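You operate a simulated robot arm through the tools that you are given. There is no shell and no other tool. Be economical: measure what you need, move in short steps, check, and stop when the job is done.

You are at the controls of a simulated robot arm. One attempt, no reset.

Task
Turn the black time knob to 5. Then put the yellow meter on the steel bench away on the top of the steel table. Then put the clear cup in the rinse tank. Then switch the dryer switch on. Then open the seal drawer, take the white tape on the counter and put it away in the inside of the seal drawer, then shut the drawer. Then put the bath cleaner bottle on the top of the service chest. Do these in the order given. Set down upright: clear cup, bath cleaner bottle.

The check looks at the end state, three seconds after you hand in, the way a careful person would. Anything else that was tipped, shoved, dropped, spilled or broken makes it a failure. A push-on lid holds only when it is set on centred and level and pressed home; a screw cap is set on level and turned clockwise until tight.

Robot
A 6-joint arm with a two-finger parallel gripper on a trunk, on a base that drives. Base frame: it is fixed to the floor where the robot stands at the start and does not move with it; the origin is under the middle of the robot, x ahead of it, y to its left, z up. Units: mm, degrees, N and s.
With the tool pointing down near the work surface it reaches from about 280 to 800 mm from the robot's upright axis, wherever it stands. Its first joint turns from -166.0 to 166.0 degrees. Places, roughly: bath cleaner bottle [-1750, -1500, 1000]; black time knob [500, 0, 900]; clear cup (7x7x10 cm) [200, -1700, 900]; dryer switch [600, -900, 900]; inside of the seal drawer [300, -900, 500]; rinse tank [-2200, -1500, 600]; seal drawer [200, -900, 500]; top of the service chest [300, -1600, 900]; top of the steel table [800, 1900, 900]; white tape (6x6x3 cm) [-1500, -1500, 900]; yellow meter [1000, 250, 1000]. Payload 3.43 kg.
The tool frame sits at the grasp point between the pads (the TCP): z along the fingers, y along the line on which they close. The tips reach 34 mm beyond it. Largest opening 128 mm; finger width 24, thickness 12; the body of the gripper, 48 by 130 mm, starts 96 mm behind the TCP.
Orientation is that of the tool frame in the base frame, as [roll, pitch, yaw] about the fixed x, y, z axes, in that order (R = Rz(yaw) Ry(pitch) Rx(roll)). With the fingers straight down and closing along the base's y, the tool's x points along the base's -x, its y along +y and its z along -z.

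Tools
- The arm moves only by the tool move_arm. Its argument "targets" is text: rows parted by semicolons, each of 7 numbers parted by spaces: the finger opening in mm, from 0 to 128, then the shift along the base's x, y, z in units of 40 mm (1.0 is 40 mm), then the turn, a rotation vector about the base's x, y, z in units of 6 degrees (1.0 is 6 degrees). In form: gripper x y z ax ay az; .... A call has 1 to 12 rows; each row shifts and turns the commanded pose from where the row before left it. A call with a number of a shift or a turn outside -1 to 1 is refused whole. Each row takes 0.2 s and may step no farther than 50 mm and 8.6 degrees from the row before; otherwise, or with a gripper value out of range, the whole call is refused. Where a pose cannot be reached the arm comes as near as it can. A force on the tool above 40 N (or 10 N above the force at the start of the call, whichever is more), or a blocked arm, ends the call early, and 0.2 s more pass. The fingers move at their own pace (about 45 mm/s each) and stop on an object; they squeeze with about 39 N. The grip force told is the motor's: it shows also when the fingers shut on nothing. Time passes only in rows, and 0.2 s behind the last, so rows that do not move let the fingers close. The reply holds the time, the measured pose of the TCP, the force on the tool along the base axes, the opening and the grip force, in the units named above and with some noise, with the torque about the TCP (base axes, N m) and any sound that the robot's microphone picked up, and new pictures: "views" is both (left out), scene, wrist or none.
- Cameras (640 x 400 px; columns grow to the right, rows downward): "scene" is now at [-0.3, 78.9, 1522.5]; the picture's right is [-0.69, -0.72, 0.00], its down [-0.42, 0.40, -0.82] and it looks along [0.59, -0.57, -0.58] (base axes); focal length 214 px, centre (320, 200). "wrist" rides on the gripper at [76, -11, -160] in the tool frame; the picture's right is [0.15, 0.99, 0.00], its down [-0.88, 0.13, -0.46] and it looks along [-0.45, 0.07, 0.89] (tool axes); focal length 234 px, centre (320, 200). There is no depth. A picture from a camera that has moved, and an enlarged one, comes with that camera's place and axes in the base frame and with its lens.
- base_move(legs): drives the robot by 1 to 6 legs, each [ahead, turn to the left] in mm and degrees, along the robot's own axes; the way and the turn of a leg run together, so that a leg with both is an arc; at most 1500 mm and 180 degrees a leg. The arm and the cameras ride along, it lands a little off, and it stops where it bumps. It gives what a move gives, and a new picture of the scene camera.
- pan_tilt(pan, tilt): turns the head with the scene camera to pan (to the left, within 155 degrees either way) and tilt (down, from -29 to 69), counted from straight ahead of the robot. It gives what a move gives, and a new picture of the scene camera.
- close_up(camera, box): a new picture of the part [left, top, right, bottom] of that camera's present view, enlarged. No time passes.
- sign_off(): hands the job in; it is judged then, once.

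Work in short steps. Places have to be worked out from the pictures, the camera data and where the tool is seen: move nearer, look again, correct. Check each grasp and each placing, and mend what went wrong. You have 186 turns and 260 pictures in all, those below and enlarged ones among them. Open the gripper and draw the arm clear of the work before you hand the job in, unless the task says otherwise; then end with one line.

The tools are called after ">>>" as name(argument=value, ...) on one line, values as JSON. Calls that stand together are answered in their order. move_arm: Moves the arm, as the interface text tells. Its arguments: {"type":"object","properties":{"targets":{"type":"string"},"views":{"type":"string","enum":["both","scene","wrist","none"]}},"required":["targets"]} The other tools are called the same way: base_move (legs) drives the base; pan_tilt (pan, tilt) turns the head that bears the scene camera; close_up (camera, box) takes an enlarged picture of a part of a camera's view; sign_off () hands the job in.

At the start:

```text
t: 0.0
tool_pos: [323.3, -208.5, 1265.8]
tool_rot: [179.9, -0.1, -180.0]
contact_force: [0.8, 1.0, 0.5]
ft_torque: [0.04, 0.0, -0.01]
finger_gap: 128.0
finger_force: 0.0
robot x, y, heading: [-2.0, -19.9, -0.0]
head pan, tilt: [-43.9, 35.4]
```

scene: 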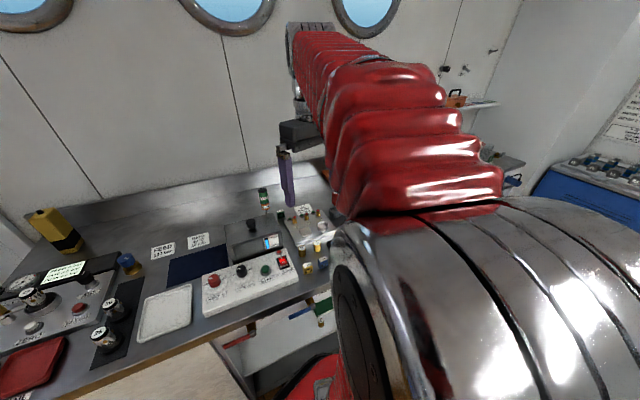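
wrist: 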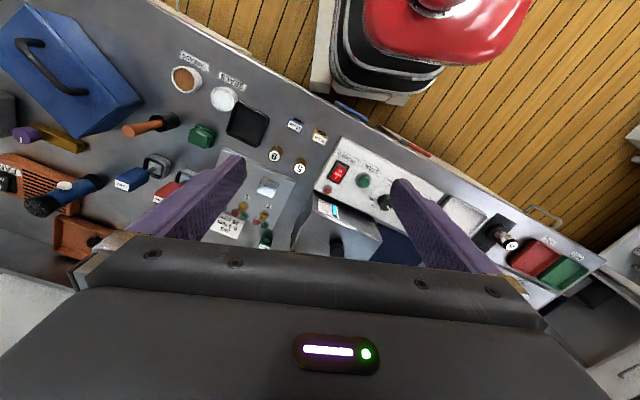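

I look straight ahead first to find the black time knob and the yellow meter.

>>> pan_tilt(pan=0, tilt=40)

>>> pan_tilt(pan=60, tilt=30)

>>> pan_tilt(pan=-100, tilt=30)

>>> pan_tilt(pan=-150, tilt=30)

```text
t: 1.1
tool_pos: [323.3, -210.1, 1267.5]
tool_rot: [-180.0, 0.0, -180.0]
contact_force: [0.7, 0.6, -0.1]
ft_torque: [-0.01, 0.0, -0.02]
finger_gap: 127.8
finger_force: 0.1
robot x, y, heading: [-6.8, -14.9, -0.2]
head pan, tilt: [0.0, 40.0]
camera scene: at [21.4, 139.8, 1515.5], right [0.0, -1.0, 0.0], down [-0.64, 0.0, -0.77], along [0.77, 0.0, -0.64], focal length 214 px, centre (320, 200)
```

scene: 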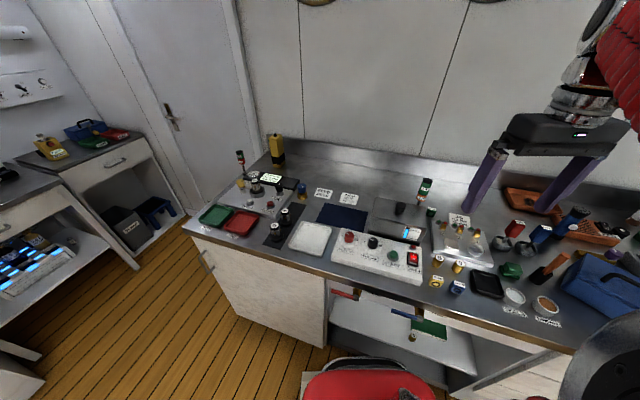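

```text
t: 2.4
tool_pos: [323.2, -210.1, 1266.6]
tool_rot: [-180.0, 0.0, 180.0]
contact_force: [0.0, 0.2, -0.3]
ft_torque: [0.02, 0.01, 0.01]
finger_gap: 127.9
finger_force: 0.1
robot x, y, heading: [-3.7, -19.0, 0.2]
head pan, tilt: [60.0, 30.0]
camera scene: at [-18.4, 218.1, 1530.9], right [0.87, -0.5, 0.0], down [-0.25, -0.43, -0.87], along [0.43, 0.75, -0.5], focal length 214 px, centre (320, 200)
```

scene: 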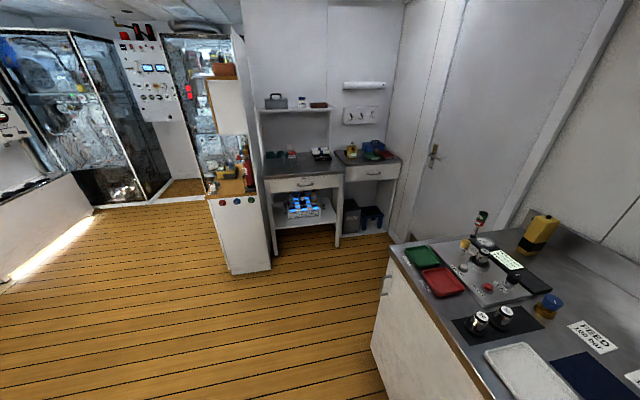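

```text
t: 4.9
tool_pos: [322.1, -209.6, 1266.5]
tool_rot: [180.0, 0.0, -179.9]
contact_force: [-0.7, 0.4, -0.7]
ft_torque: [-0.02, -0.01, -0.02]
finger_gap: 127.8
finger_force: 0.1
robot x, y, heading: [-3.0, -17.5, -0.1]
head pan, tilt: [-100.0, 30.0]
camera scene: at [-79.3, 50.7, 1530.9], right [-0.98, 0.17, 0.0], down [0.09, 0.49, -0.87], along [-0.15, -0.85, -0.5], focal length 214 px, centre (320, 200)
```

scene: 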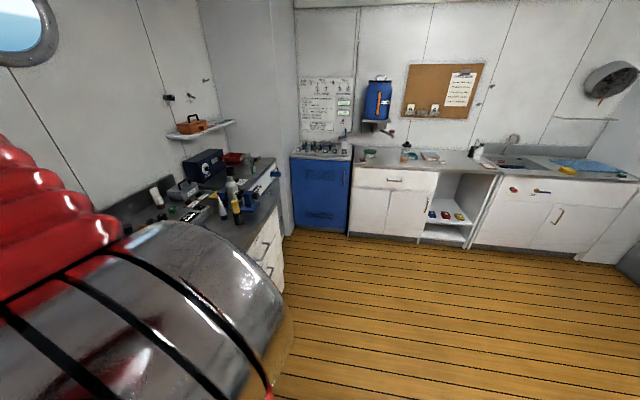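

```text
t: 6.0
tool_pos: [322.2, -209.9, 1266.8]
tool_rot: [180.0, 0.1, 180.0]
contact_force: [-0.2, -0.2, -0.2]
ft_torque: [0.0, 0.05, 0.0]
finger_gap: 128.1
finger_force: 0.1
robot x, y, heading: [-6.8, -16.5, -0.1]
head pan, tilt: [-150.0, 30.0]
camera scene: at [-141.9, 94.5, 1530.9], right [-0.5, 0.87, 0.0], down [0.43, 0.25, -0.87], along [-0.75, -0.43, -0.5], focal length 214 px, centre (320, 200)
```

scene: 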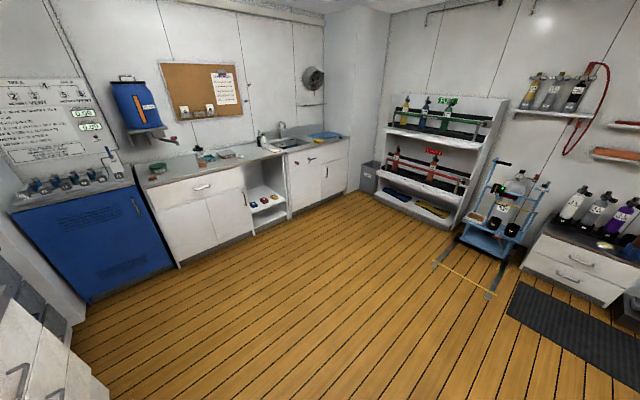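

The knob console lies near (500, -50). I look at it close up.

>>> pan_tilt(pan=-5, tilt=55)

>>> close_up(camera="scene", box=[260, 120, 460, 245])

>>> close_up(camera="wrist", box=[300, 120, 500, 245])

```text
t: 8.3
tool_pos: [323.0, -210.3, 1265.4]
tool_rot: [-179.9, 0.0, 180.0]
contact_force: [-0.9, -0.2, 0.2]
ft_torque: [-0.03, -0.02, -0.01]
finger_gap: 127.9
finger_force: 0.0
robot x, y, heading: [-2.2, -19.2, -0.1]
head pan, tilt: [-5.0, 55.0]
camera scene: at [8.2, 133.5, 1494.8], right [-0.09, -1.0, 0.0], down [-0.82, 0.07, -0.57], along [0.57, -0.05, -0.82], focal length 214 px, centre (320, 200)
```

scene: 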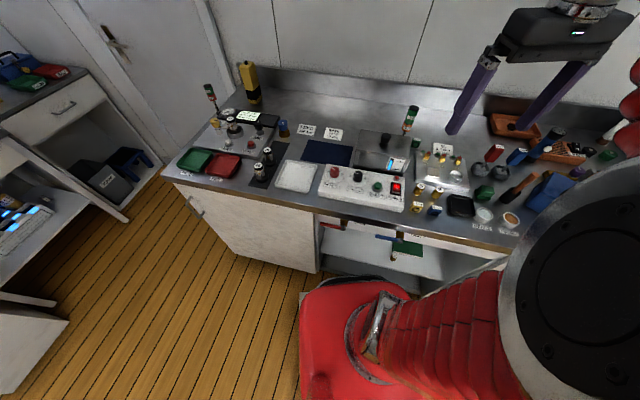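

```text
3.20 times, centred on (360, 182) of scene
camera zoom: at [8.2, 133.5, 1494.8], right [-0.09, -1.0, 0.0], down [-0.82, 0.07, -0.57], along [0.57, -0.05, -0.82], focal length 686 px, centre (192, 256)
```

zoom: 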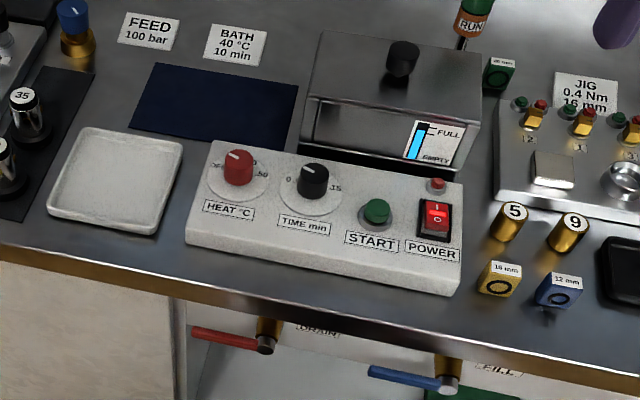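

```text
3.20 times, centred on (400, 182) of wrist
camera zoom: at [246.4, -222.4, 1426.6], right [-0.15, 0.99, 0.0], down [0.88, 0.13, 0.46], along [0.45, 0.07, -0.89], focal length 749 px, centre (64, 256)
```

zoom: 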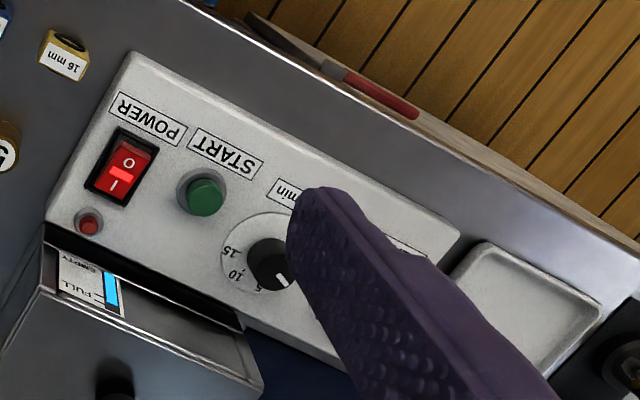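

Knob top is at roughly (476, -35, 943); the counter is turned about -18°. I go above it and narrow the fingers to see the scale with the wrist camera.

>>> move_arm(targets="60 0.64 0.72 -0.68 0 0 -0.5; 60 0.64 0.72 -0.68 0 0 -0.5; 60 0.64 0.72 -0.68 0 0 -0.5; 60 0.64 0.72 -0.68 0 0 -0.5; 60 0.64 0.72 -0.68 0 0 -0.5; 60 0.64 0.72 -0.68 0 0 -0.5; 60 0 0 0 0 0 0", views="both")

>>> close_up(camera="wrist", box=[220, 80, 420, 205])

```text
t: 9.9
tool_pos: [478.3, -37.7, 1103.7]
tool_rot: [-180.0, 0.0, 162.0]
contact_force: [0.5, 0.3, -0.9]
ft_torque: [0.0, 0.0, -0.04]
finger_gap: 60.0
finger_force: 0.1
robot x, y, heading: [-5.3, -17.2, -0.1]
head pan, tilt: [-5.0, 55.0]
camera scene: at [8.4, 133.5, 1494.8], right [-0.09, -1.0, 0.0], down [-0.82, 0.07, -0.57], along [0.57, -0.05, -0.82], focal length 214 px, centre (320, 200)
camera wrist: at [402.9, -26.4, 1263.3], right [0.17, 0.99, 0.0], down [0.88, -0.15, 0.46], along [0.45, -0.08, -0.89], focal length 234 px, centre (320, 200)
```

scene: 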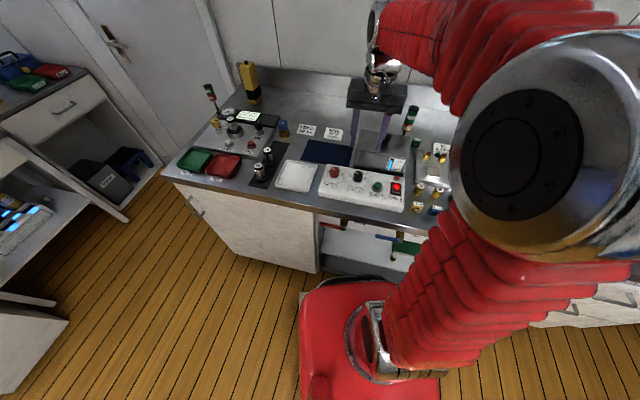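
wrist: 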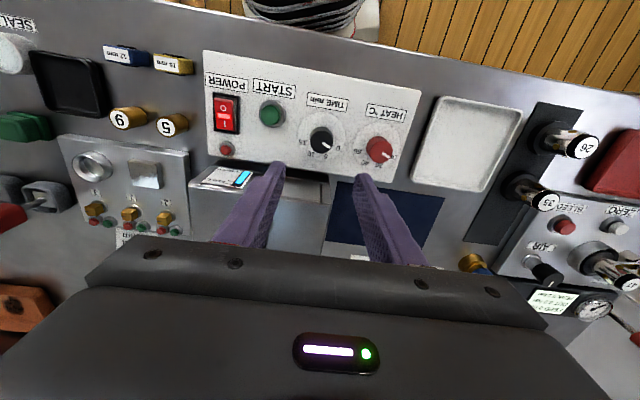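

```text
3.20 times, centred on (320, 142) of wrist
camera zoom: at [402.9, -26.4, 1263.3], right [0.17, 0.99, 0.0], down [0.88, -0.15, 0.46], along [0.45, -0.08, -0.89], focal length 749 px, centre (320, 384)
```

zoom: 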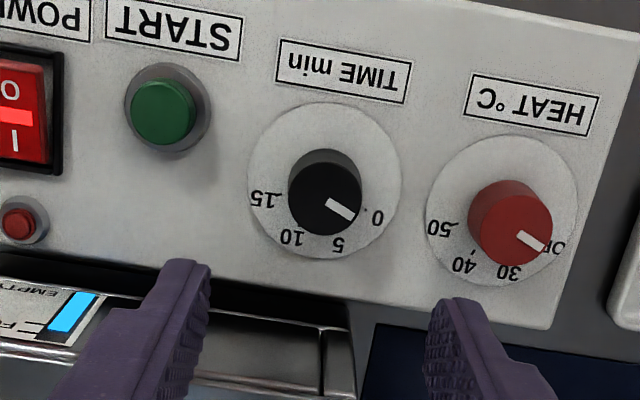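

The knob points at 0; 5 lies about 43° clockwise from above. The knob is at (478, -35), almost under the TCP. I turn the gripper +20° so I can turn -43°, and descend to just above it.

>>> move_arm(targets="60 0 0.02 -0.6 0 0 0.8; 60 0 0.02 -0.6 0 0 0.85; 60 0 0.02 -0.6 0 0 0.85; 60 0 0.01 -0.6 0 0 0.83; 60 0 0 -0.5 0 0 0", views="wrist")

>>> close_up(camera="wrist", box=[220, 80, 420, 205])

```text
t: 11.1
tool_pos: [476.2, -35.1, 986.5]
tool_rot: [180.0, 0.0, -178.0]
contact_force: [0.6, 0.2, -0.6]
ft_torque: [0.01, -0.03, 0.0]
finger_gap: 59.9
finger_force: 0.1
robot x, y, heading: [-6.4, -19.5, -0.1]
head pan, tilt: [-5.0, 55.0]
camera wrist: at [400.6, -49.6, 1146.9], right [-0.18, 0.98, 0.0], down [0.88, 0.16, 0.46], along [0.45, 0.08, -0.89], focal length 234 px, centre (320, 200)
```

wrist: 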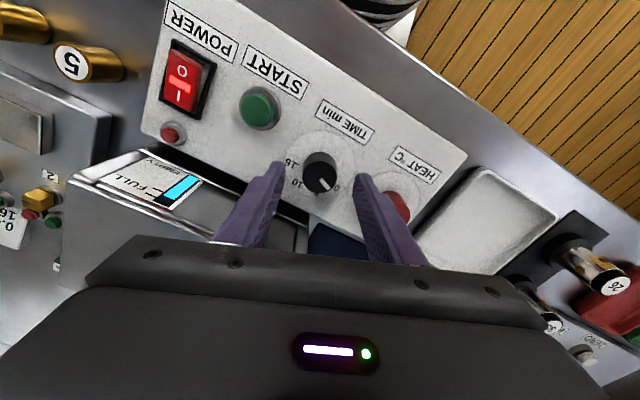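

```text
3.20 times, centred on (320, 142) of wrist
camera zoom: at [400.6, -49.6, 1146.9], right [-0.18, 0.98, 0.0], down [0.88, 0.16, 0.46], along [0.45, 0.08, -0.89], focal length 749 px, centre (320, 384)
```

zoom: 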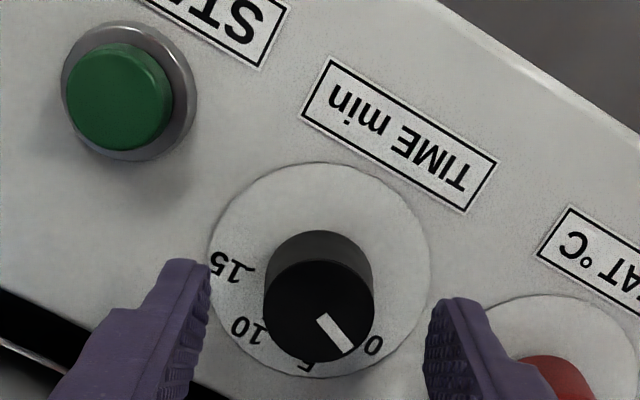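

The knob top is about at tip level and centred. I lower about 11 mm and close on it.

>>> move_arm(targets="60 -0.05 0 -0.15 0 0 0; 60 0 0 -0.13 0 0 0; 20 0 0 0 0 0 0; 20 0 0 0 0 0 0; 20 0 0 0 0 0 0", views="wrist")

>>> close_up(camera="wrist", box=[220, 80, 420, 205])

```text
t: 12.3
tool_pos: [474.4, -35.5, 976.8]
tool_rot: [180.0, 0.0, -178.1]
contact_force: [-0.4, -5.8, -1.1]
ft_torque: [-0.22, -0.14, -0.02]
finger_gap: 30.3
finger_force: 36.8
robot x, y, heading: [-3.5, -13.8, 0.3]
head pan, tilt: [-5.0, 55.0]
camera wrist: at [398.6, -50.2, 1136.5], right [-0.18, 0.98, 0.0], down [0.88, 0.16, 0.46], along [0.45, 0.08, -0.89], focal length 234 px, centre (320, 200)
```

wrist: 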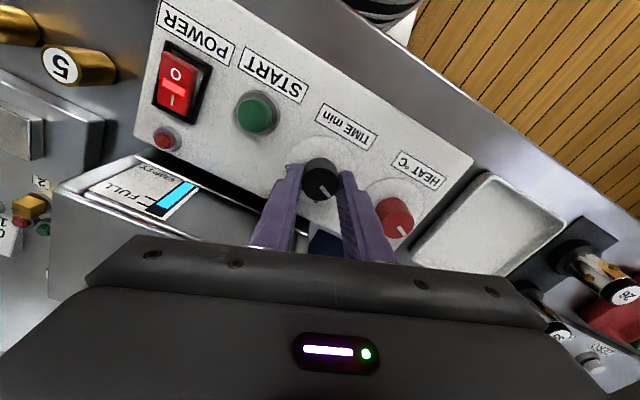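

```text
3.20 times, centred on (320, 142) of wrist
camera zoom: at [398.6, -50.2, 1136.5], right [-0.18, 0.98, 0.0], down [0.88, 0.16, 0.46], along [0.45, 0.08, -0.89], focal length 749 px, centre (320, 384)
```

zoom: 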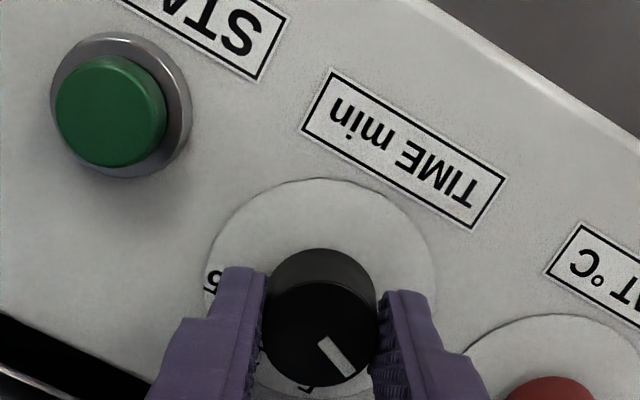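

Gripped (30 mm). I turn -43° about z in place.

>>> move_arm(targets="20 0 0 0 0 0 -0.9; 20 0 0 0 0 0 -0.9; 20 0 0 0 0 0 -0.9; 20 0 0 0 0 0 -0.9; 20 0 0 0 0 0 -0.9; 20 0 0 0 0 0 -0.9; 20 0 0 0 0 0 -0.9; 20 0 0 0 0 0 -0.87; 20 0 0 0 0 0 0", views="wrist")

>>> move_arm(targets="60 0 0 0 0 0 0; 60 0 0 0 0 0 0; 60 0 0 0.9 0 0 0.45; 60 0 0 0.9 0 0 0; 60 0 0 0.9 0 0 0", views="wrist")

>>> close_up(camera="wrist", box=[220, 80, 420, 205])

```text
t: 14.3
tool_pos: [475.5, -35.1, 975.9]
tool_rot: [-180.0, 0.1, 138.8]
contact_force: [-0.6, -17.5, 9.2]
ft_torque: [-0.35, 0.39, -0.02]
finger_gap: 30.2
finger_force: 44.9
robot x, y, heading: [-1.4, -17.9, -0.1]
head pan, tilt: [-5.0, 55.0]
camera wrist: at [409.2, 5.1, 1136.4], right [0.54, 0.84, 0.0], down [0.75, -0.48, 0.46], along [0.38, -0.25, -0.89], focal length 234 px, centre (320, 200)
```

wrist: 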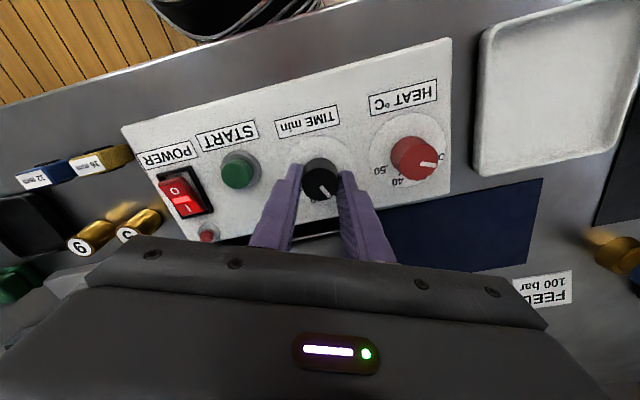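

```text
t: 15.5
tool_pos: [473.5, -34.4, 1084.1]
tool_rot: [179.9, 0.0, 141.7]
contact_force: [0.1, 0.8, -0.3]
ft_torque: [0.0, 0.02, 0.04]
finger_gap: 59.8
finger_force: 0.0
robot x, y, heading: [-3.8, -16.9, -0.1]
head pan, tilt: [-5.0, 55.0]
camera wrist: at [406.9, 2.2, 1243.6], right [0.5, 0.87, 0.0], down [0.77, -0.44, 0.46], along [0.39, -0.23, -0.89], focal length 234 px, centre (320, 200)
```

wrist: 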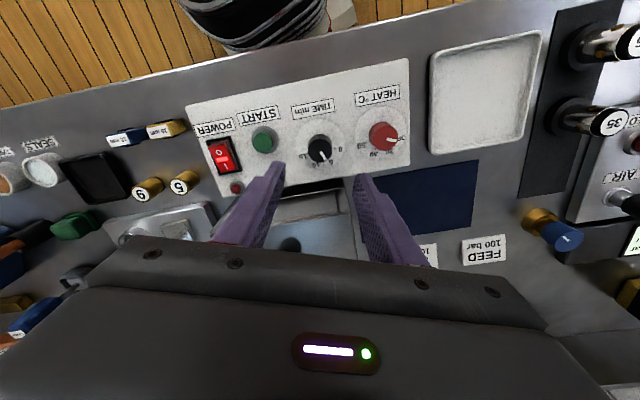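

```text
3.20 times, centred on (320, 142) of wrist
camera zoom: at [406.9, 2.2, 1243.6], right [0.5, 0.87, 0.0], down [0.77, -0.44, 0.46], along [0.39, -0.23, -0.89], focal length 749 px, centre (320, 384)
```

zoom: 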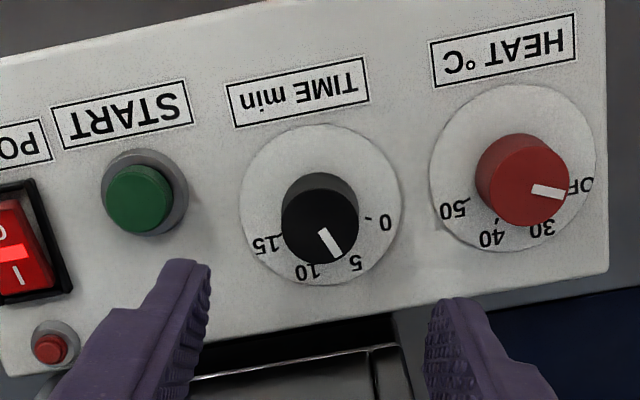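

Pointer appears to be on 5; a tighter view will confirm.

>>> close_up(camera="wrist", box=[290, 115, 354, 155])

>>> pan_tilt(pan=25, tilt=40)

>>> close_up(camera="scene", box=[200, 80, 500, 268])

```text
10.00 times, centred on (322, 135) of wrist
camera zoom: at [406.9, 2.2, 1243.6], right [0.5, 0.87, 0.0], down [0.77, -0.44, 0.46], along [0.39, -0.23, -0.89], focal length 2342 px, centre (300, 850)
```

zoom: 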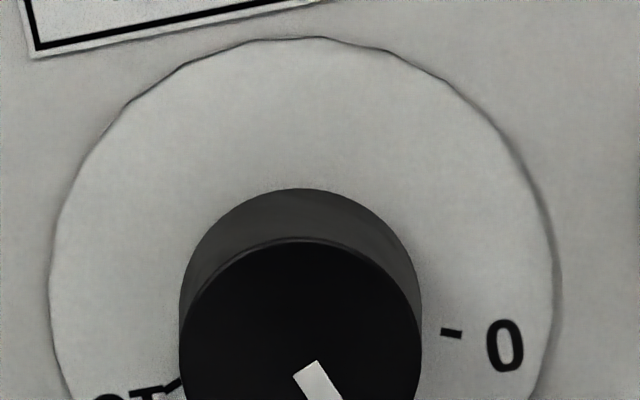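

```text
t: 16.5
tool_pos: [474.1, -34.2, 1083.8]
tool_rot: [-179.9, 0.0, 141.7]
contact_force: [0.3, -0.8, 0.3]
ft_torque: [-0.03, 0.01, 0.03]
finger_gap: 60.1
finger_force: 0.1
robot x, y, heading: [-5.9, -13.3, -0.2]
head pan, tilt: [25.0, 40.0]
camera scene: at [13.6, 175.7, 1515.5], right [0.42, -0.91, 0.0], down [-0.58, -0.27, -0.77], along [0.69, 0.32, -0.64], focal length 214 px, centre (320, 200)
```

scene: 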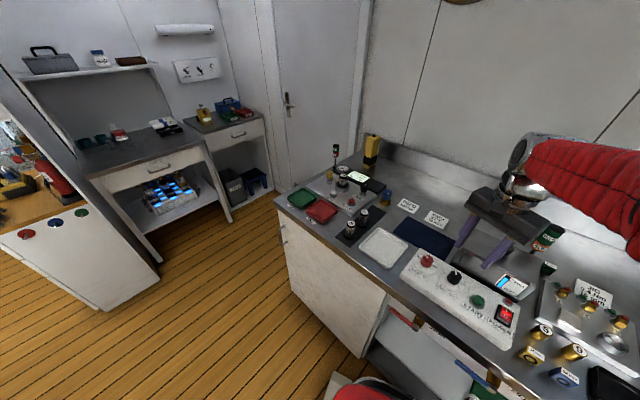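

```text
2.13 times, centred on (350, 174) of scene
camera zoom: at [13.6, 175.7, 1515.5], right [0.42, -0.91, 0.0], down [-0.58, -0.27, -0.77], along [0.69, 0.32, -0.64], focal length 456 px, centre (256, 255)
```

zoom: 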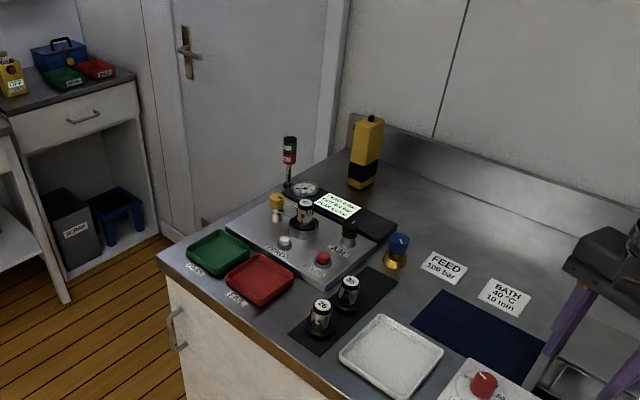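

>>> close_up(camera="wrist", box=[280, 115, 376, 175])

```text
6.67 times, centred on (328, 145) of wrist
camera zoom: at [406.9, 2.3, 1243.1], right [0.5, 0.87, 0.0], down [0.77, -0.44, 0.46], along [0.39, -0.23, -0.89], focal length 1561 px, centre (267, 567)
```

zoom: 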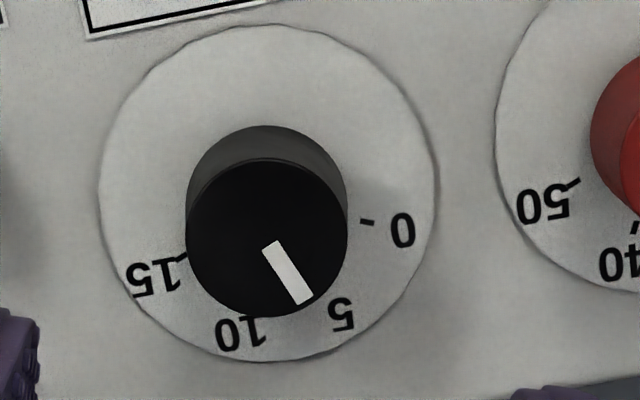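

Pointer angle matches the 5 mark (59.7° vs 58.9°). Now I retract the arm and look at my footprint before driving to the left end of the bench.

>>> move_arm(targets="128 -0.2 -0.2 0.95 0 0 0; 128 -0.64 -0.48 0.75 0 0 0; 128 -0.64 -0.48 0.75 0 0 0; 128 -0.64 -0.48 0.75 0 0 0; 128 -0.64 -0.48 0.75 0 0 0; 128 -0.64 -0.48 0.75 0 0 0; 128 -0.64 -0.48 0.5 0 0 0", views="none")

>>> pan_tilt(pan=30, tilt=69)

>>> pan_tilt(pan=65, tilt=20)

>>> close_up(camera="scene", box=[200, 100, 500, 288])

```text
t: 18.1
tool_pos: [308.8, -158.4, 1291.2]
tool_rot: [180.0, -0.1, 141.7]
contact_force: [0.4, -0.5, -0.2]
ft_torque: [0.0, 0.01, -0.02]
finger_gap: 127.9
finger_force: 0.0
robot x, y, heading: [1.6, -16.5, -0.1]
head pan, tilt: [25.0, 40.0]
```

```text
t: 19.0
tool_pos: [309.9, -158.8, 1291.5]
tool_rot: [179.9, 0.0, 141.7]
contact_force: [0.0, -0.2, 0.1]
ft_torque: [0.01, 0.02, 0.01]
finger_gap: 128.1
finger_force: 0.0
robot x, y, heading: [-1.2, -20.0, -0.3]
head pan, tilt: [30.0, 68.8]
camera scene: at [-15.2, 167.8, 1479.4], right [0.5, -0.87, 0.0], down [-0.81, -0.47, -0.36], along [0.31, 0.18, -0.93], focal length 214 px, centre (320, 200)
```

scene: 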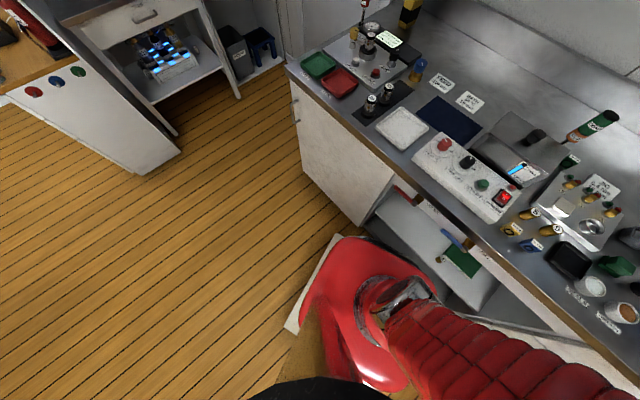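

```text
t: 20.2
tool_pos: [308.6, -158.8, 1291.3]
tool_rot: [-180.0, 0.0, 141.8]
contact_force: [-0.1, -0.2, -0.7]
ft_torque: [0.01, 0.02, 0.01]
finger_gap: 128.1
finger_force: 0.1
robot x, y, heading: [-5.0, -19.2, -0.1]
head pan, tilt: [65.0, 20.0]
camera scene: at [-24.3, 224.2, 1546.9], right [0.91, -0.42, 0.0], down [-0.14, -0.31, -0.94], along [0.4, 0.85, -0.34], focal length 214 px, centre (320, 200)
```

scene: 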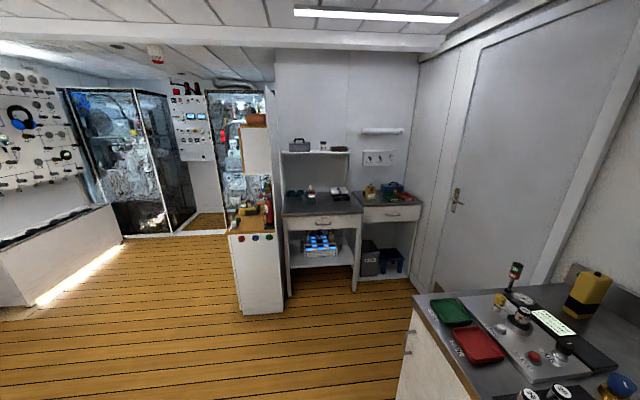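

```text
2.13 times, centred on (350, 194) of scene
camera zoom: at [-24.3, 224.2, 1546.9], right [0.91, -0.42, 0.0], down [-0.14, -0.31, -0.94], along [0.4, 0.85, -0.34], focal length 456 px, centre (256, 213)
```

zoom: 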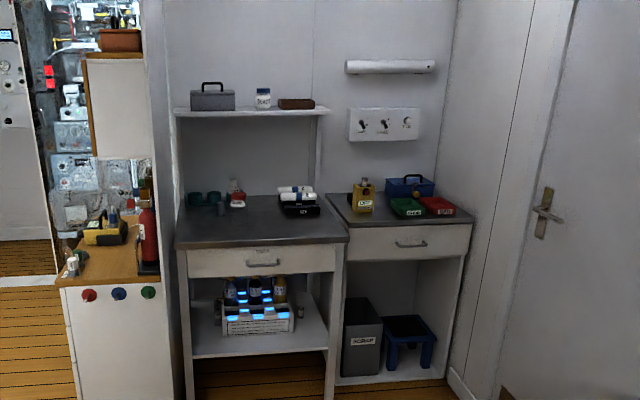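

The furniture is turned about -18°. Steel table (the left one) is about at (700, 1750). I back up, turn left and drive to the open area left of the bench, then check.

>>> base_move(legs=[[-100, 0], [0, 63], [1140, 0]])

```text
t: 32.7
tool_pos: [691.4, 1224.1, 1290.6]
tool_rot: [-180.0, 0.0, -155.5]
contact_force: [-0.2, -0.1, -0.7]
ft_torque: [0.04, 0.01, 0.0]
finger_gap: 128.1
finger_force: 0.0
robot x, y, heading: [424.5, 1007.2, 62.9]
head pan, tilt: [65.0, 20.0]
camera scene: at [200.4, 1099.6, 1546.9], right [0.79, 0.62, 0.0], down [0.21, -0.27, -0.94], along [-0.58, 0.74, -0.34], focal length 214 px, centre (320, 200)
```

scene: 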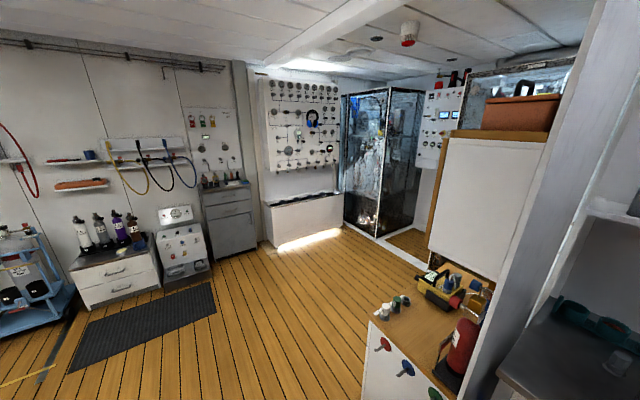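

I look toward the turn direction and the tables before continuing.

>>> pan_tilt(pan=-75, tilt=45)

>>> pan_tilt(pan=-5, tilt=45)

```text
t: 34.9
tool_pos: [691.3, 1224.1, 1291.0]
tool_rot: [-180.0, 0.0, -155.5]
contact_force: [1.0, 0.0, 0.5]
ft_torque: [0.01, 0.02, 0.01]
finger_gap: 128.0
finger_force: 0.0
robot x, y, heading: [424.5, 1008.4, 63.0]
head pan, tilt: [-75.0, 45.0]
camera scene: at [337.4, 1009.5, 1508.3], right [-0.21, -0.98, 0.0], down [-0.69, 0.15, -0.71], along [0.69, -0.15, -0.71], focal length 214 px, centre (320, 200)
```

scene: 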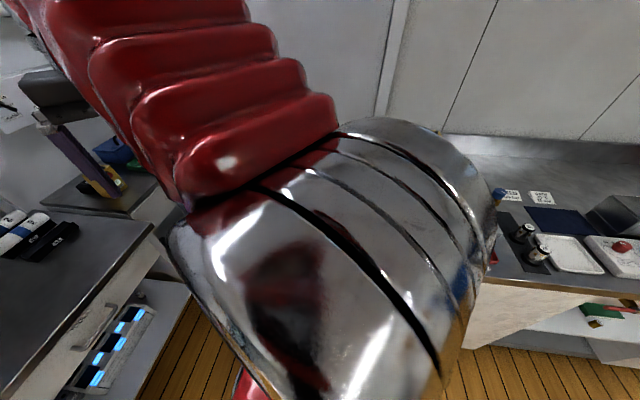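

```text
t: 36.3
tool_pos: [691.7, 1223.1, 1292.0]
tool_rot: [180.0, -0.1, -155.6]
contact_force: [-0.5, 0.0, 0.1]
ft_torque: [-0.01, 0.01, -0.02]
finger_gap: 127.9
finger_force: 0.1
robot x, y, heading: [426.2, 1009.6, 63.4]
head pan, tilt: [-5.0, 45.0]
camera scene: at [300.9, 1095.3, 1508.3], right [0.85, -0.53, 0.0], down [-0.37, -0.6, -0.71], along [0.37, 0.6, -0.71], focal length 214 px, centre (320, 200)
```

scene: 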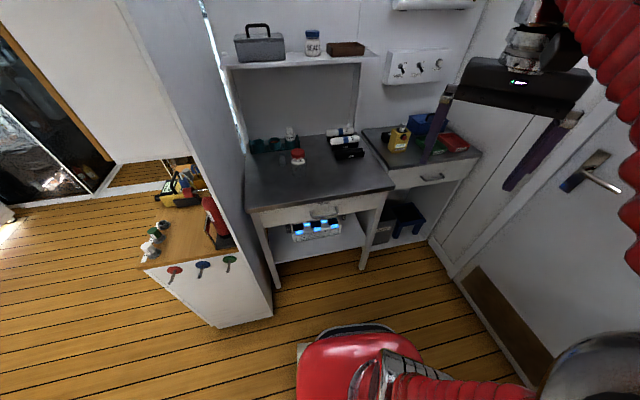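

>>> close_up(camera="scene", box=[230, 110, 490, 272])

>>> base_move(legs=[[0, -67], [440, 0]])

>>> pan_tilt(pan=-60, tilt=40)

```text
2.46 times, centred on (360, 191) of scene
camera zoom: at [300.9, 1095.3, 1508.3], right [0.85, -0.53, 0.0], down [-0.37, -0.6, -0.71], along [0.37, 0.6, -0.71], focal length 528 px, centre (222, 222)
```

zoom: 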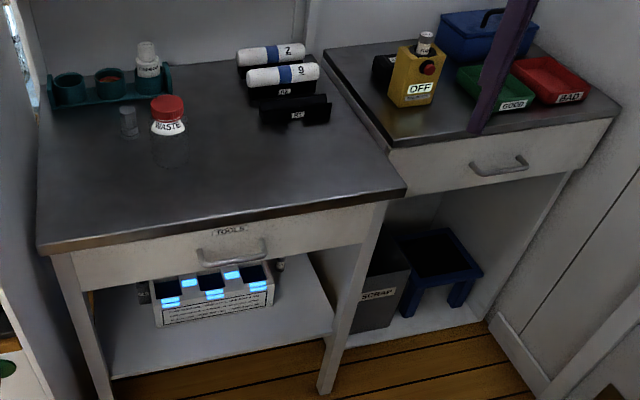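

```text
t: 43.8
tool_pos: [1173.1, 840.8, 1292.2]
tool_rot: [179.9, 0.0, 139.3]
contact_force: [-1.1, -0.1, 1.0]
ft_torque: [-0.01, 0.01, -0.01]
finger_gap: 128.2
finger_force: 0.1
robot x, y, heading: [863.0, 994.6, -2.4]
head pan, tilt: [-5.0, 45.0]
camera scene: at [894.2, 1140.7, 1508.3], right [-0.13, -0.99, 0.0], down [-0.7, 0.09, -0.71], along [0.7, -0.09, -0.71], focal length 214 px, centre (320, 200)
```

scene: 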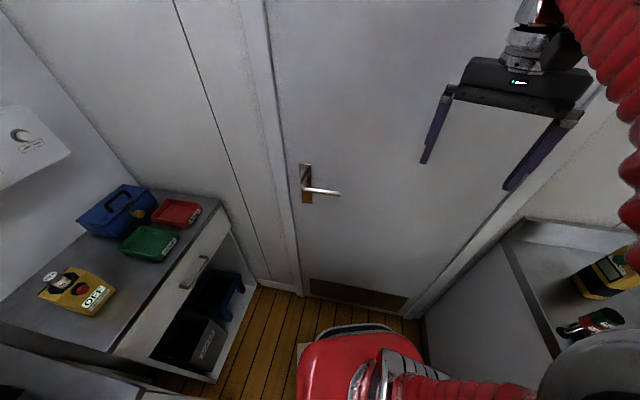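

```text
t: 45.1
tool_pos: [1174.0, 840.1, 1291.3]
tool_rot: [180.0, -0.1, 139.4]
contact_force: [0.3, 0.0, -0.3]
ft_torque: [-0.03, 0.0, 0.01]
finger_gap: 128.0
finger_force: 0.1
robot x, y, heading: [866.0, 989.8, -2.2]
head pan, tilt: [-60.0, 40.0]
camera scene: at [853.2, 1075.8, 1515.5], right [-0.89, -0.47, 0.0], down [-0.3, 0.57, -0.77], along [0.36, -0.68, -0.64], focal length 214 px, centre (320, 200)
```

scene: 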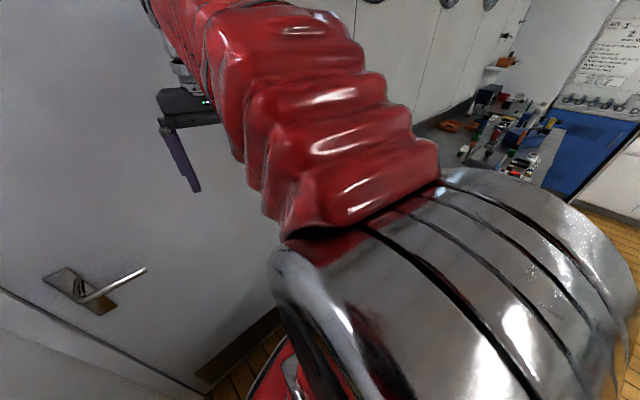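

The arm hides the meter; I swing the gripper over toward it (about (1027, 353)) and look with the wrist camera.

>>> move_arm(targets="128 -0.33 -0.95 0 0 0 -1; 128 -0.33 -0.95 0 0 0 -1; 128 -0.33 -0.95 0 0 0 -1; 128 -0.33 -0.95 0 0 0 -1; 128 -0.33 -0.95 0 0 0 -1; 128 -0.33 -0.95 0 0 0 -1; 128 -0.33 -0.95 0 0 0 -1; 128 -0.33 -0.95 0 0 0 -1; 128 -0.33 -0.95 0 0 0 -1; 128 -0.33 -0.95 0 0 0 -1; 128 -0.33 -0.5 0 0 0 -1; 128 0 0 0 0 0 0", views="both")

```text
t: 47.7
tool_pos: [1028.9, 441.8, 1294.0]
tool_rot: [-179.9, -0.1, 73.3]
contact_force: [0.6, 0.3, -0.1]
ft_torque: [-0.01, 0.02, 0.0]
finger_gap: 128.2
finger_force: 0.1
robot x, y, heading: [867.1, 992.1, -2.3]
head pan, tilt: [-60.0, 40.0]
camera scene: at [853.1, 1075.7, 1515.5], right [-0.89, -0.47, 0.0], down [-0.3, 0.57, -0.77], along [0.36, -0.68, -0.64], focal length 214 px, centre (320, 200)
camera wrist: at [1040.1, 515.4, 1452.7], right [0.99, -0.14, 0.0], down [-0.13, -0.88, 0.46], along [-0.07, -0.45, -0.89], focal length 234 px, centre (320, 200)
```

scene: 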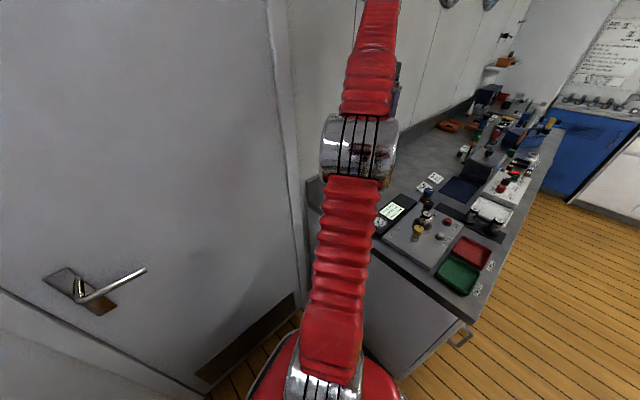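
wrist: 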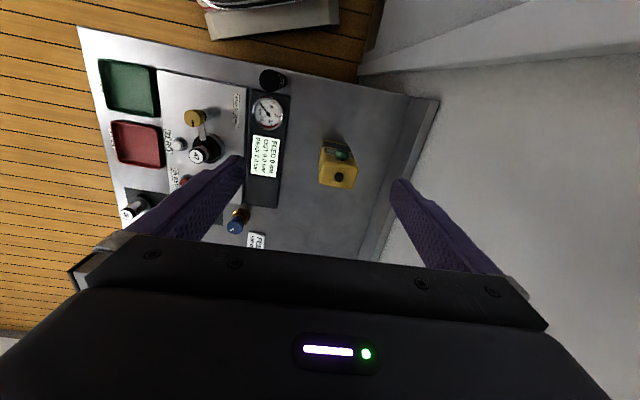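

The meter top is at about (1050, 366, 1069). Close-up to see its orientation.

>>> close_up(camera="wrist", box=[280, 110, 400, 185])

```text
5.33 times, centred on (340, 148) of wrist
camera zoom: at [1040.1, 515.4, 1452.7], right [0.99, -0.14, 0.0], down [-0.13, -0.88, 0.46], along [-0.07, -0.45, -0.89], focal length 1249 px, centre (213, 480)
```

zoom: 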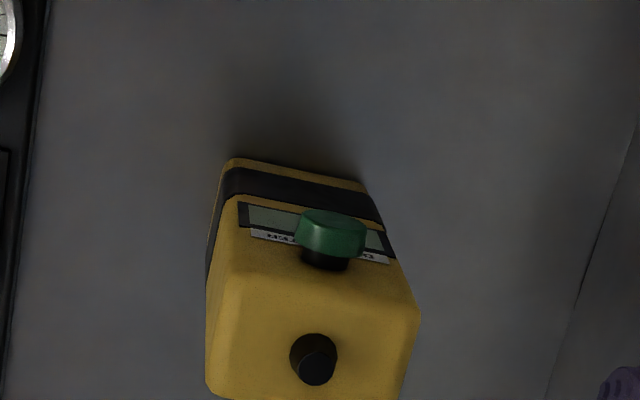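

It stands with its face toward me, 60 mm wide across the tool's closing line. I move above it and check centring.

>>> move_arm(targets="128 0.14 -0.47 -0.75 0 0 -0.25; 128 0.14 -0.47 -0.75 0 0 0; 128 0.14 -0.47 -0.75 0 0 0; 128 0.14 -0.47 -0.75 0 0 0; 128 0 0 -0.5 0 0 0; 128 0 0 0 0 0 0", views="wrist")

```text
t: 49.1
tool_pos: [1051.2, 366.6, 1152.5]
tool_rot: [179.9, 0.0, 71.7]
contact_force: [0.2, -0.1, 0.0]
ft_torque: [0.0, 0.0, -0.02]
finger_gap: 127.8
finger_force: 0.0
robot x, y, heading: [868.0, 991.6, -2.3]
head pan, tilt: [-60.0, 40.0]
camera wrist: at [1064.3, 440.3, 1312.3], right [0.99, -0.17, 0.0], down [-0.15, -0.88, 0.46], along [-0.08, -0.45, -0.89], focal length 234 px, centre (320, 200)
```

wrist: 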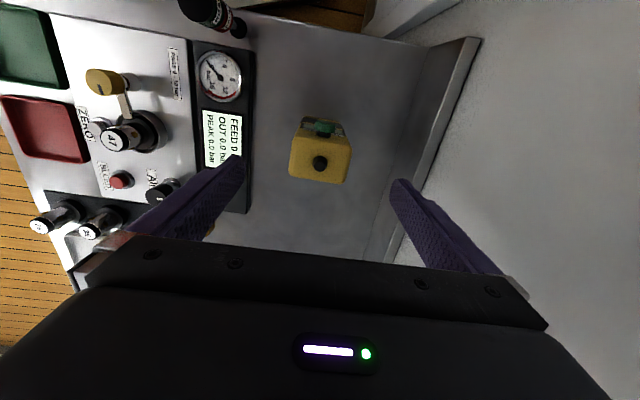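

Centred. I descend to z≈1019 and close.

>>> move_arm(targets="128 0 0 -0.9 0 0 0; 128 0 0 -0.9 0 0 0; 128 0 0 -0.9 0 0 0; 128 0 0 -0.6 0 0 0; 128 0 0 0 0 0 0; 40 0 0 0 0 0 0; 40 0 0 0 0 0 0; 40 0 0 0 0 0 0; 40 0 0 0 0 0 0; 40 0 0 0 0 0 0; 40 0 0 0 0 0 0", views="wrist")

```text
t: 51.5
tool_pos: [1050.0, 363.5, 1021.7]
tool_rot: [180.0, 0.0, 71.8]
contact_force: [1.1, -0.2, -0.4]
ft_torque: [-0.05, -0.16, -0.01]
finger_gap: 66.6
finger_force: 38.4
robot x, y, heading: [870.5, 992.1, -2.6]
head pan, tilt: [-60.0, 40.0]
camera wrist: at [1063.0, 437.6, 1181.6], right [0.99, -0.17, 0.0], down [-0.15, -0.88, 0.46], along [-0.08, -0.45, -0.89], focal length 234 px, centre (320, 200)
```

wrist: 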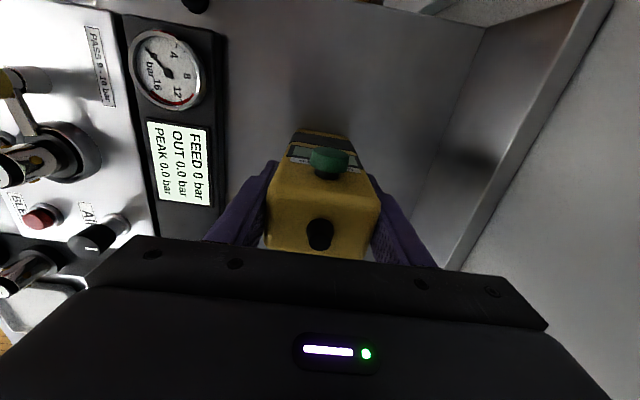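

Gripped at 66.6 mm. I lift straight up and begin drawing it toward the robot.

>>> move_arm(targets="40 0 0 0.5 0 0 0; 40 0 0 1 0 0 0; 40 0 0 1 0 0 0; 40 0 0 1 0 0 0; 40 0 0 1 0 0 0; 40 0 0 1 0 0 0; 40 -0.03 0.9 0 0 0 0; 40 -0.03 0.9 0 0 0 0; 40 -0.03 0.9 0 0 0 0; 40 -0.03 0.9 0 0 0 0; 40 -0.03 0.9 0 0 0 0; 40 -0.03 0.9 0 0 0 0", views="wrist")

```text
t: 54.1
tool_pos: [1042.7, 579.8, 1241.0]
tool_rot: [-180.0, -0.1, 71.9]
contact_force: [0.0, -0.7, -3.1]
ft_torque: [0.0, -0.01, -0.03]
finger_gap: 66.3
finger_force: 39.4
robot x, y, heading: [867.1, 991.0, -2.4]
head pan, tilt: [-60.0, 40.0]
camera wrist: at [1056.2, 653.7, 1400.0], right [0.99, -0.17, 0.0], down [-0.15, -0.88, 0.46], along [-0.08, -0.45, -0.89], focal length 234 px, centre (320, 200)
```

wrist: 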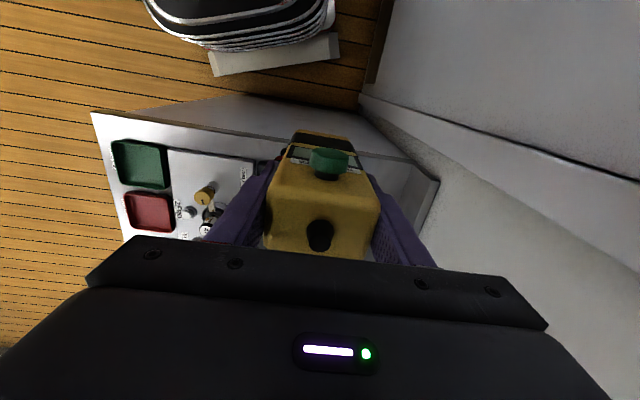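

>>> move_arm(targets="40 0 0.98 0 0 0 0.6; 40 0 0.98 0 0 0 0.6; 40 0 0.98 0 0 0 0.6; 40 0.6 0.74 0 0 0 0.6; 40 0.6 0.74 0 0 0 0.6; 40 0.6 0.74 0 0 0 0.6; 40 0.6 0.74 0 0 0 0.6; 40 0.6 0.74 0 0 0 0.6; 40 0.6 0.74 0 0 0 0.6; 40 0 0.96 0 0 0 0.6; 40 0 0.96 0 0 0 0.6; 40 0 0.96 0 0 0 0.6", views="none")

>>> move_arm(targets="40 0 0.96 0 0 0 0.6; 40 0 0.96 0 0 0 0.6; 40 0 0.96 0 0 0 0.6; 40 -0.62 0.74 0 0 0 0.6; 40 -0.62 0.74 0 0 0 0.6; 40 -0.62 0.74 0 0 0 0.6; 40 -0.62 0.74 0 0 0 0.6; 40 -0.62 0.74 0 0 0 0.6; 40 -0.62 0.74 0 0 0 0.6; 40 -0.6 0.76 0 0 0 0.6; 40 -0.6 0.76 0 0 0 0.6; 40 -0.6 0.76 0 0 0 0.6", views="wrist")

>>> pan_tilt(pan=80, tilt=40)

```text
t: 56.7
tool_pos: [1186.9, 991.7, 1241.4]
tool_rot: [180.0, 0.0, 115.1]
contact_force: [0.1, 1.4, -2.8]
ft_torque: [-0.01, 0.02, 0.01]
finger_gap: 66.2
finger_force: 38.8
robot x, y, heading: [870.5, 993.1, -2.3]
head pan, tilt: [-60.0, 40.0]
```

```text
t: 59.3
tool_pos: [972.1, 1376.3, 1226.1]
tool_rot: [-177.9, 0.3, 157.5]
contact_force: [0.4, 0.5, -2.4]
ft_torque: [-0.03, 0.01, -0.02]
finger_gap: 66.0
finger_force: 39.1
robot x, y, heading: [866.8, 989.8, -2.4]
head pan, tilt: [-60.0, 40.0]
camera wrist: at [898.6, 1398.7, 1385.1], right [0.25, 0.97, -0.04], down [0.87, -0.2, 0.46], along [0.43, -0.14, -0.89], focal length 234 px, centre (320, 200)
```

wrist: 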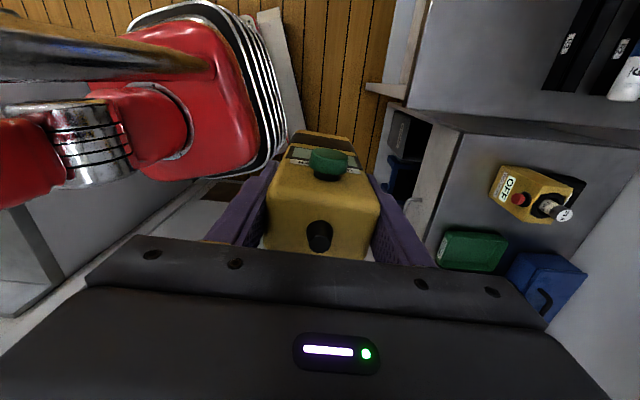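

```text
t: 61.5
tool_pos: [967.2, 1375.2, 1237.5]
tool_rot: [-179.6, 0.1, 158.3]
contact_force: [-0.4, 0.3, -3.1]
ft_torque: [-0.01, -0.01, 0.01]
finger_gap: 66.0
finger_force: 38.9
robot x, y, heading: [865.8, 994.7, -2.2]
head pan, tilt: [80.0, 40.0]
camera scene: at [897.3, 1155.0, 1513.1], right [0.05, -1.0, 0.0], down [-0.66, -0.03, -0.75], along [0.75, 0.03, -0.66], focal length 214 px, centre (320, 200)
```

scene: 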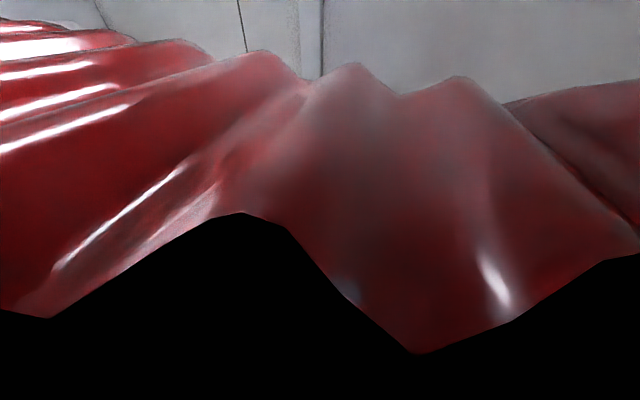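

>>> move_arm(targets="40 -0.58 0.78 0 0 0 0.1; 40 -0.58 0.78 0 0 0 0.1; 40 -0.58 0.78 0 0 0 0.1; 40 -0.58 0.78 0 0 0 0.1; 40 -0.58 0.78 0 0 0 0.1; 40 -0.58 0.78 0 0 0 0.1; 40 -0.58 0.78 0 0 0 0; 40 -0.58 0.78 0 0 0 0; 40 0 0 0 0 0 0; 40 0 0 0 0 0 0", views="both")

```text
t: 63.1
tool_pos: [895.8, 1539.5, 1344.3]
tool_rot: [171.0, -4.2, 153.7]
contact_force: [-0.5, 0.2, -2.0]
ft_torque: [0.03, -0.01, -0.02]
finger_gap: 65.3
finger_force: 38.7
robot x, y, heading: [867.6, 991.2, -2.5]
head pan, tilt: [80.0, 40.0]
stopped in row 8: the arm was blocked; the commanded pose is now the measured one
camera scene: at [833.4, 1233.8, 1515.8], right [0.97, -0.23, 0.0], down [-0.15, -0.62, -0.77], along [0.18, 0.75, -0.64], focal length 214 px, centre (320, 200)
camera wrist: at [821.7, 1533.5, 1504.7], right [0.31, 0.94, 0.17], down [0.84, -0.35, 0.4], along [0.44, 0.01, -0.9], focal length 234 px, centre (320, 200)
```

scene: 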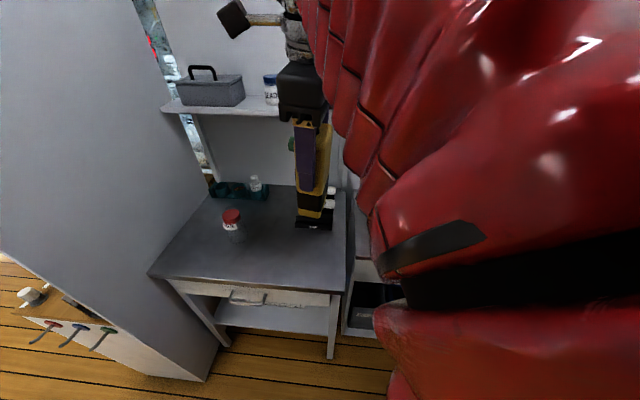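
wrist: 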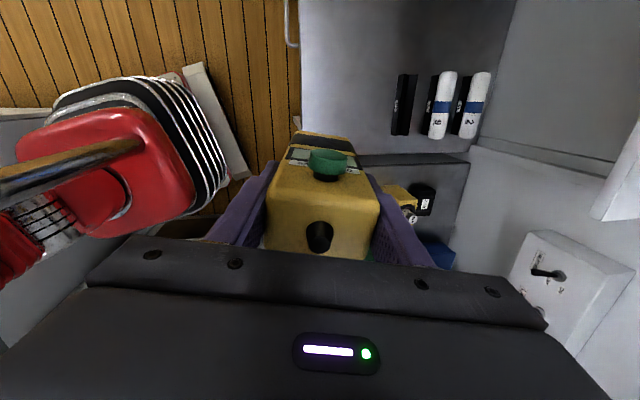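

The arm pointing left runs into my own head mast. I swing the arm back toward the front, level the tool, then turn the base to face the table.

>>> move_arm(targets="40 0.73 -0.78 -0.3 -0.4 0 0; 40 0.73 -0.78 -0.3 -0.42 0 0; 40 0.73 -0.78 -0.3 -0.42 0 0; 40 0.73 -0.78 -0.3 -0.42 0.04 0; 40 0.73 -0.78 -0.3 0 0 0; 40 0.73 -0.78 -0.3 0 0 0; 40 0.73 -0.78 -0.3 0 0 0; 40 0.73 -0.78 -0.3 0 0 0; 40 0 0 0 0 0 0", views="none")

>>> pan_tilt(pan=20, tilt=40)

```text
t: 65.1
tool_pos: [1127.3, 1289.1, 1248.1]
tool_rot: [179.8, -0.2, 153.5]
contact_force: [-0.1, -0.8, -1.8]
ft_torque: [0.04, 0.0, 0.04]
finger_gap: 65.7
finger_force: 39.1
robot x, y, heading: [865.7, 992.9, -2.4]
head pan, tilt: [80.0, 40.0]
```

```text
t: 66.4
tool_pos: [1129.5, 1288.1, 1248.6]
tool_rot: [179.9, -0.1, 153.4]
contact_force: [0.6, 0.7, -2.8]
ft_torque: [0.01, 0.02, 0.0]
finger_gap: 66.0
finger_force: 39.1
robot x, y, heading: [866.0, 991.6, -2.4]
head pan, tilt: [20.0, 40.0]
camera scene: at [894.6, 1177.0, 1515.5], right [0.3, -0.95, 0.0], down [-0.61, -0.2, -0.77], along [0.73, 0.23, -0.64], focal length 214 px, centre (320, 200)
```

scene: 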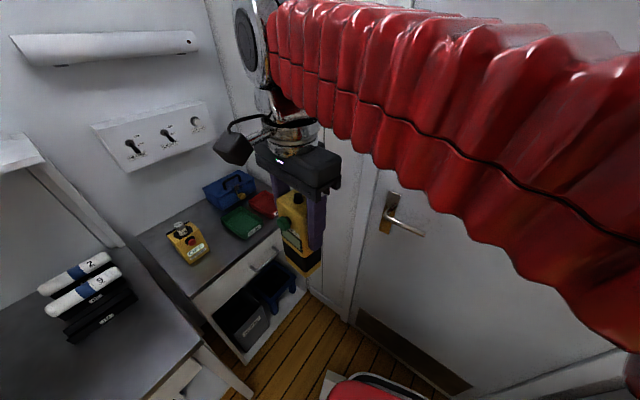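

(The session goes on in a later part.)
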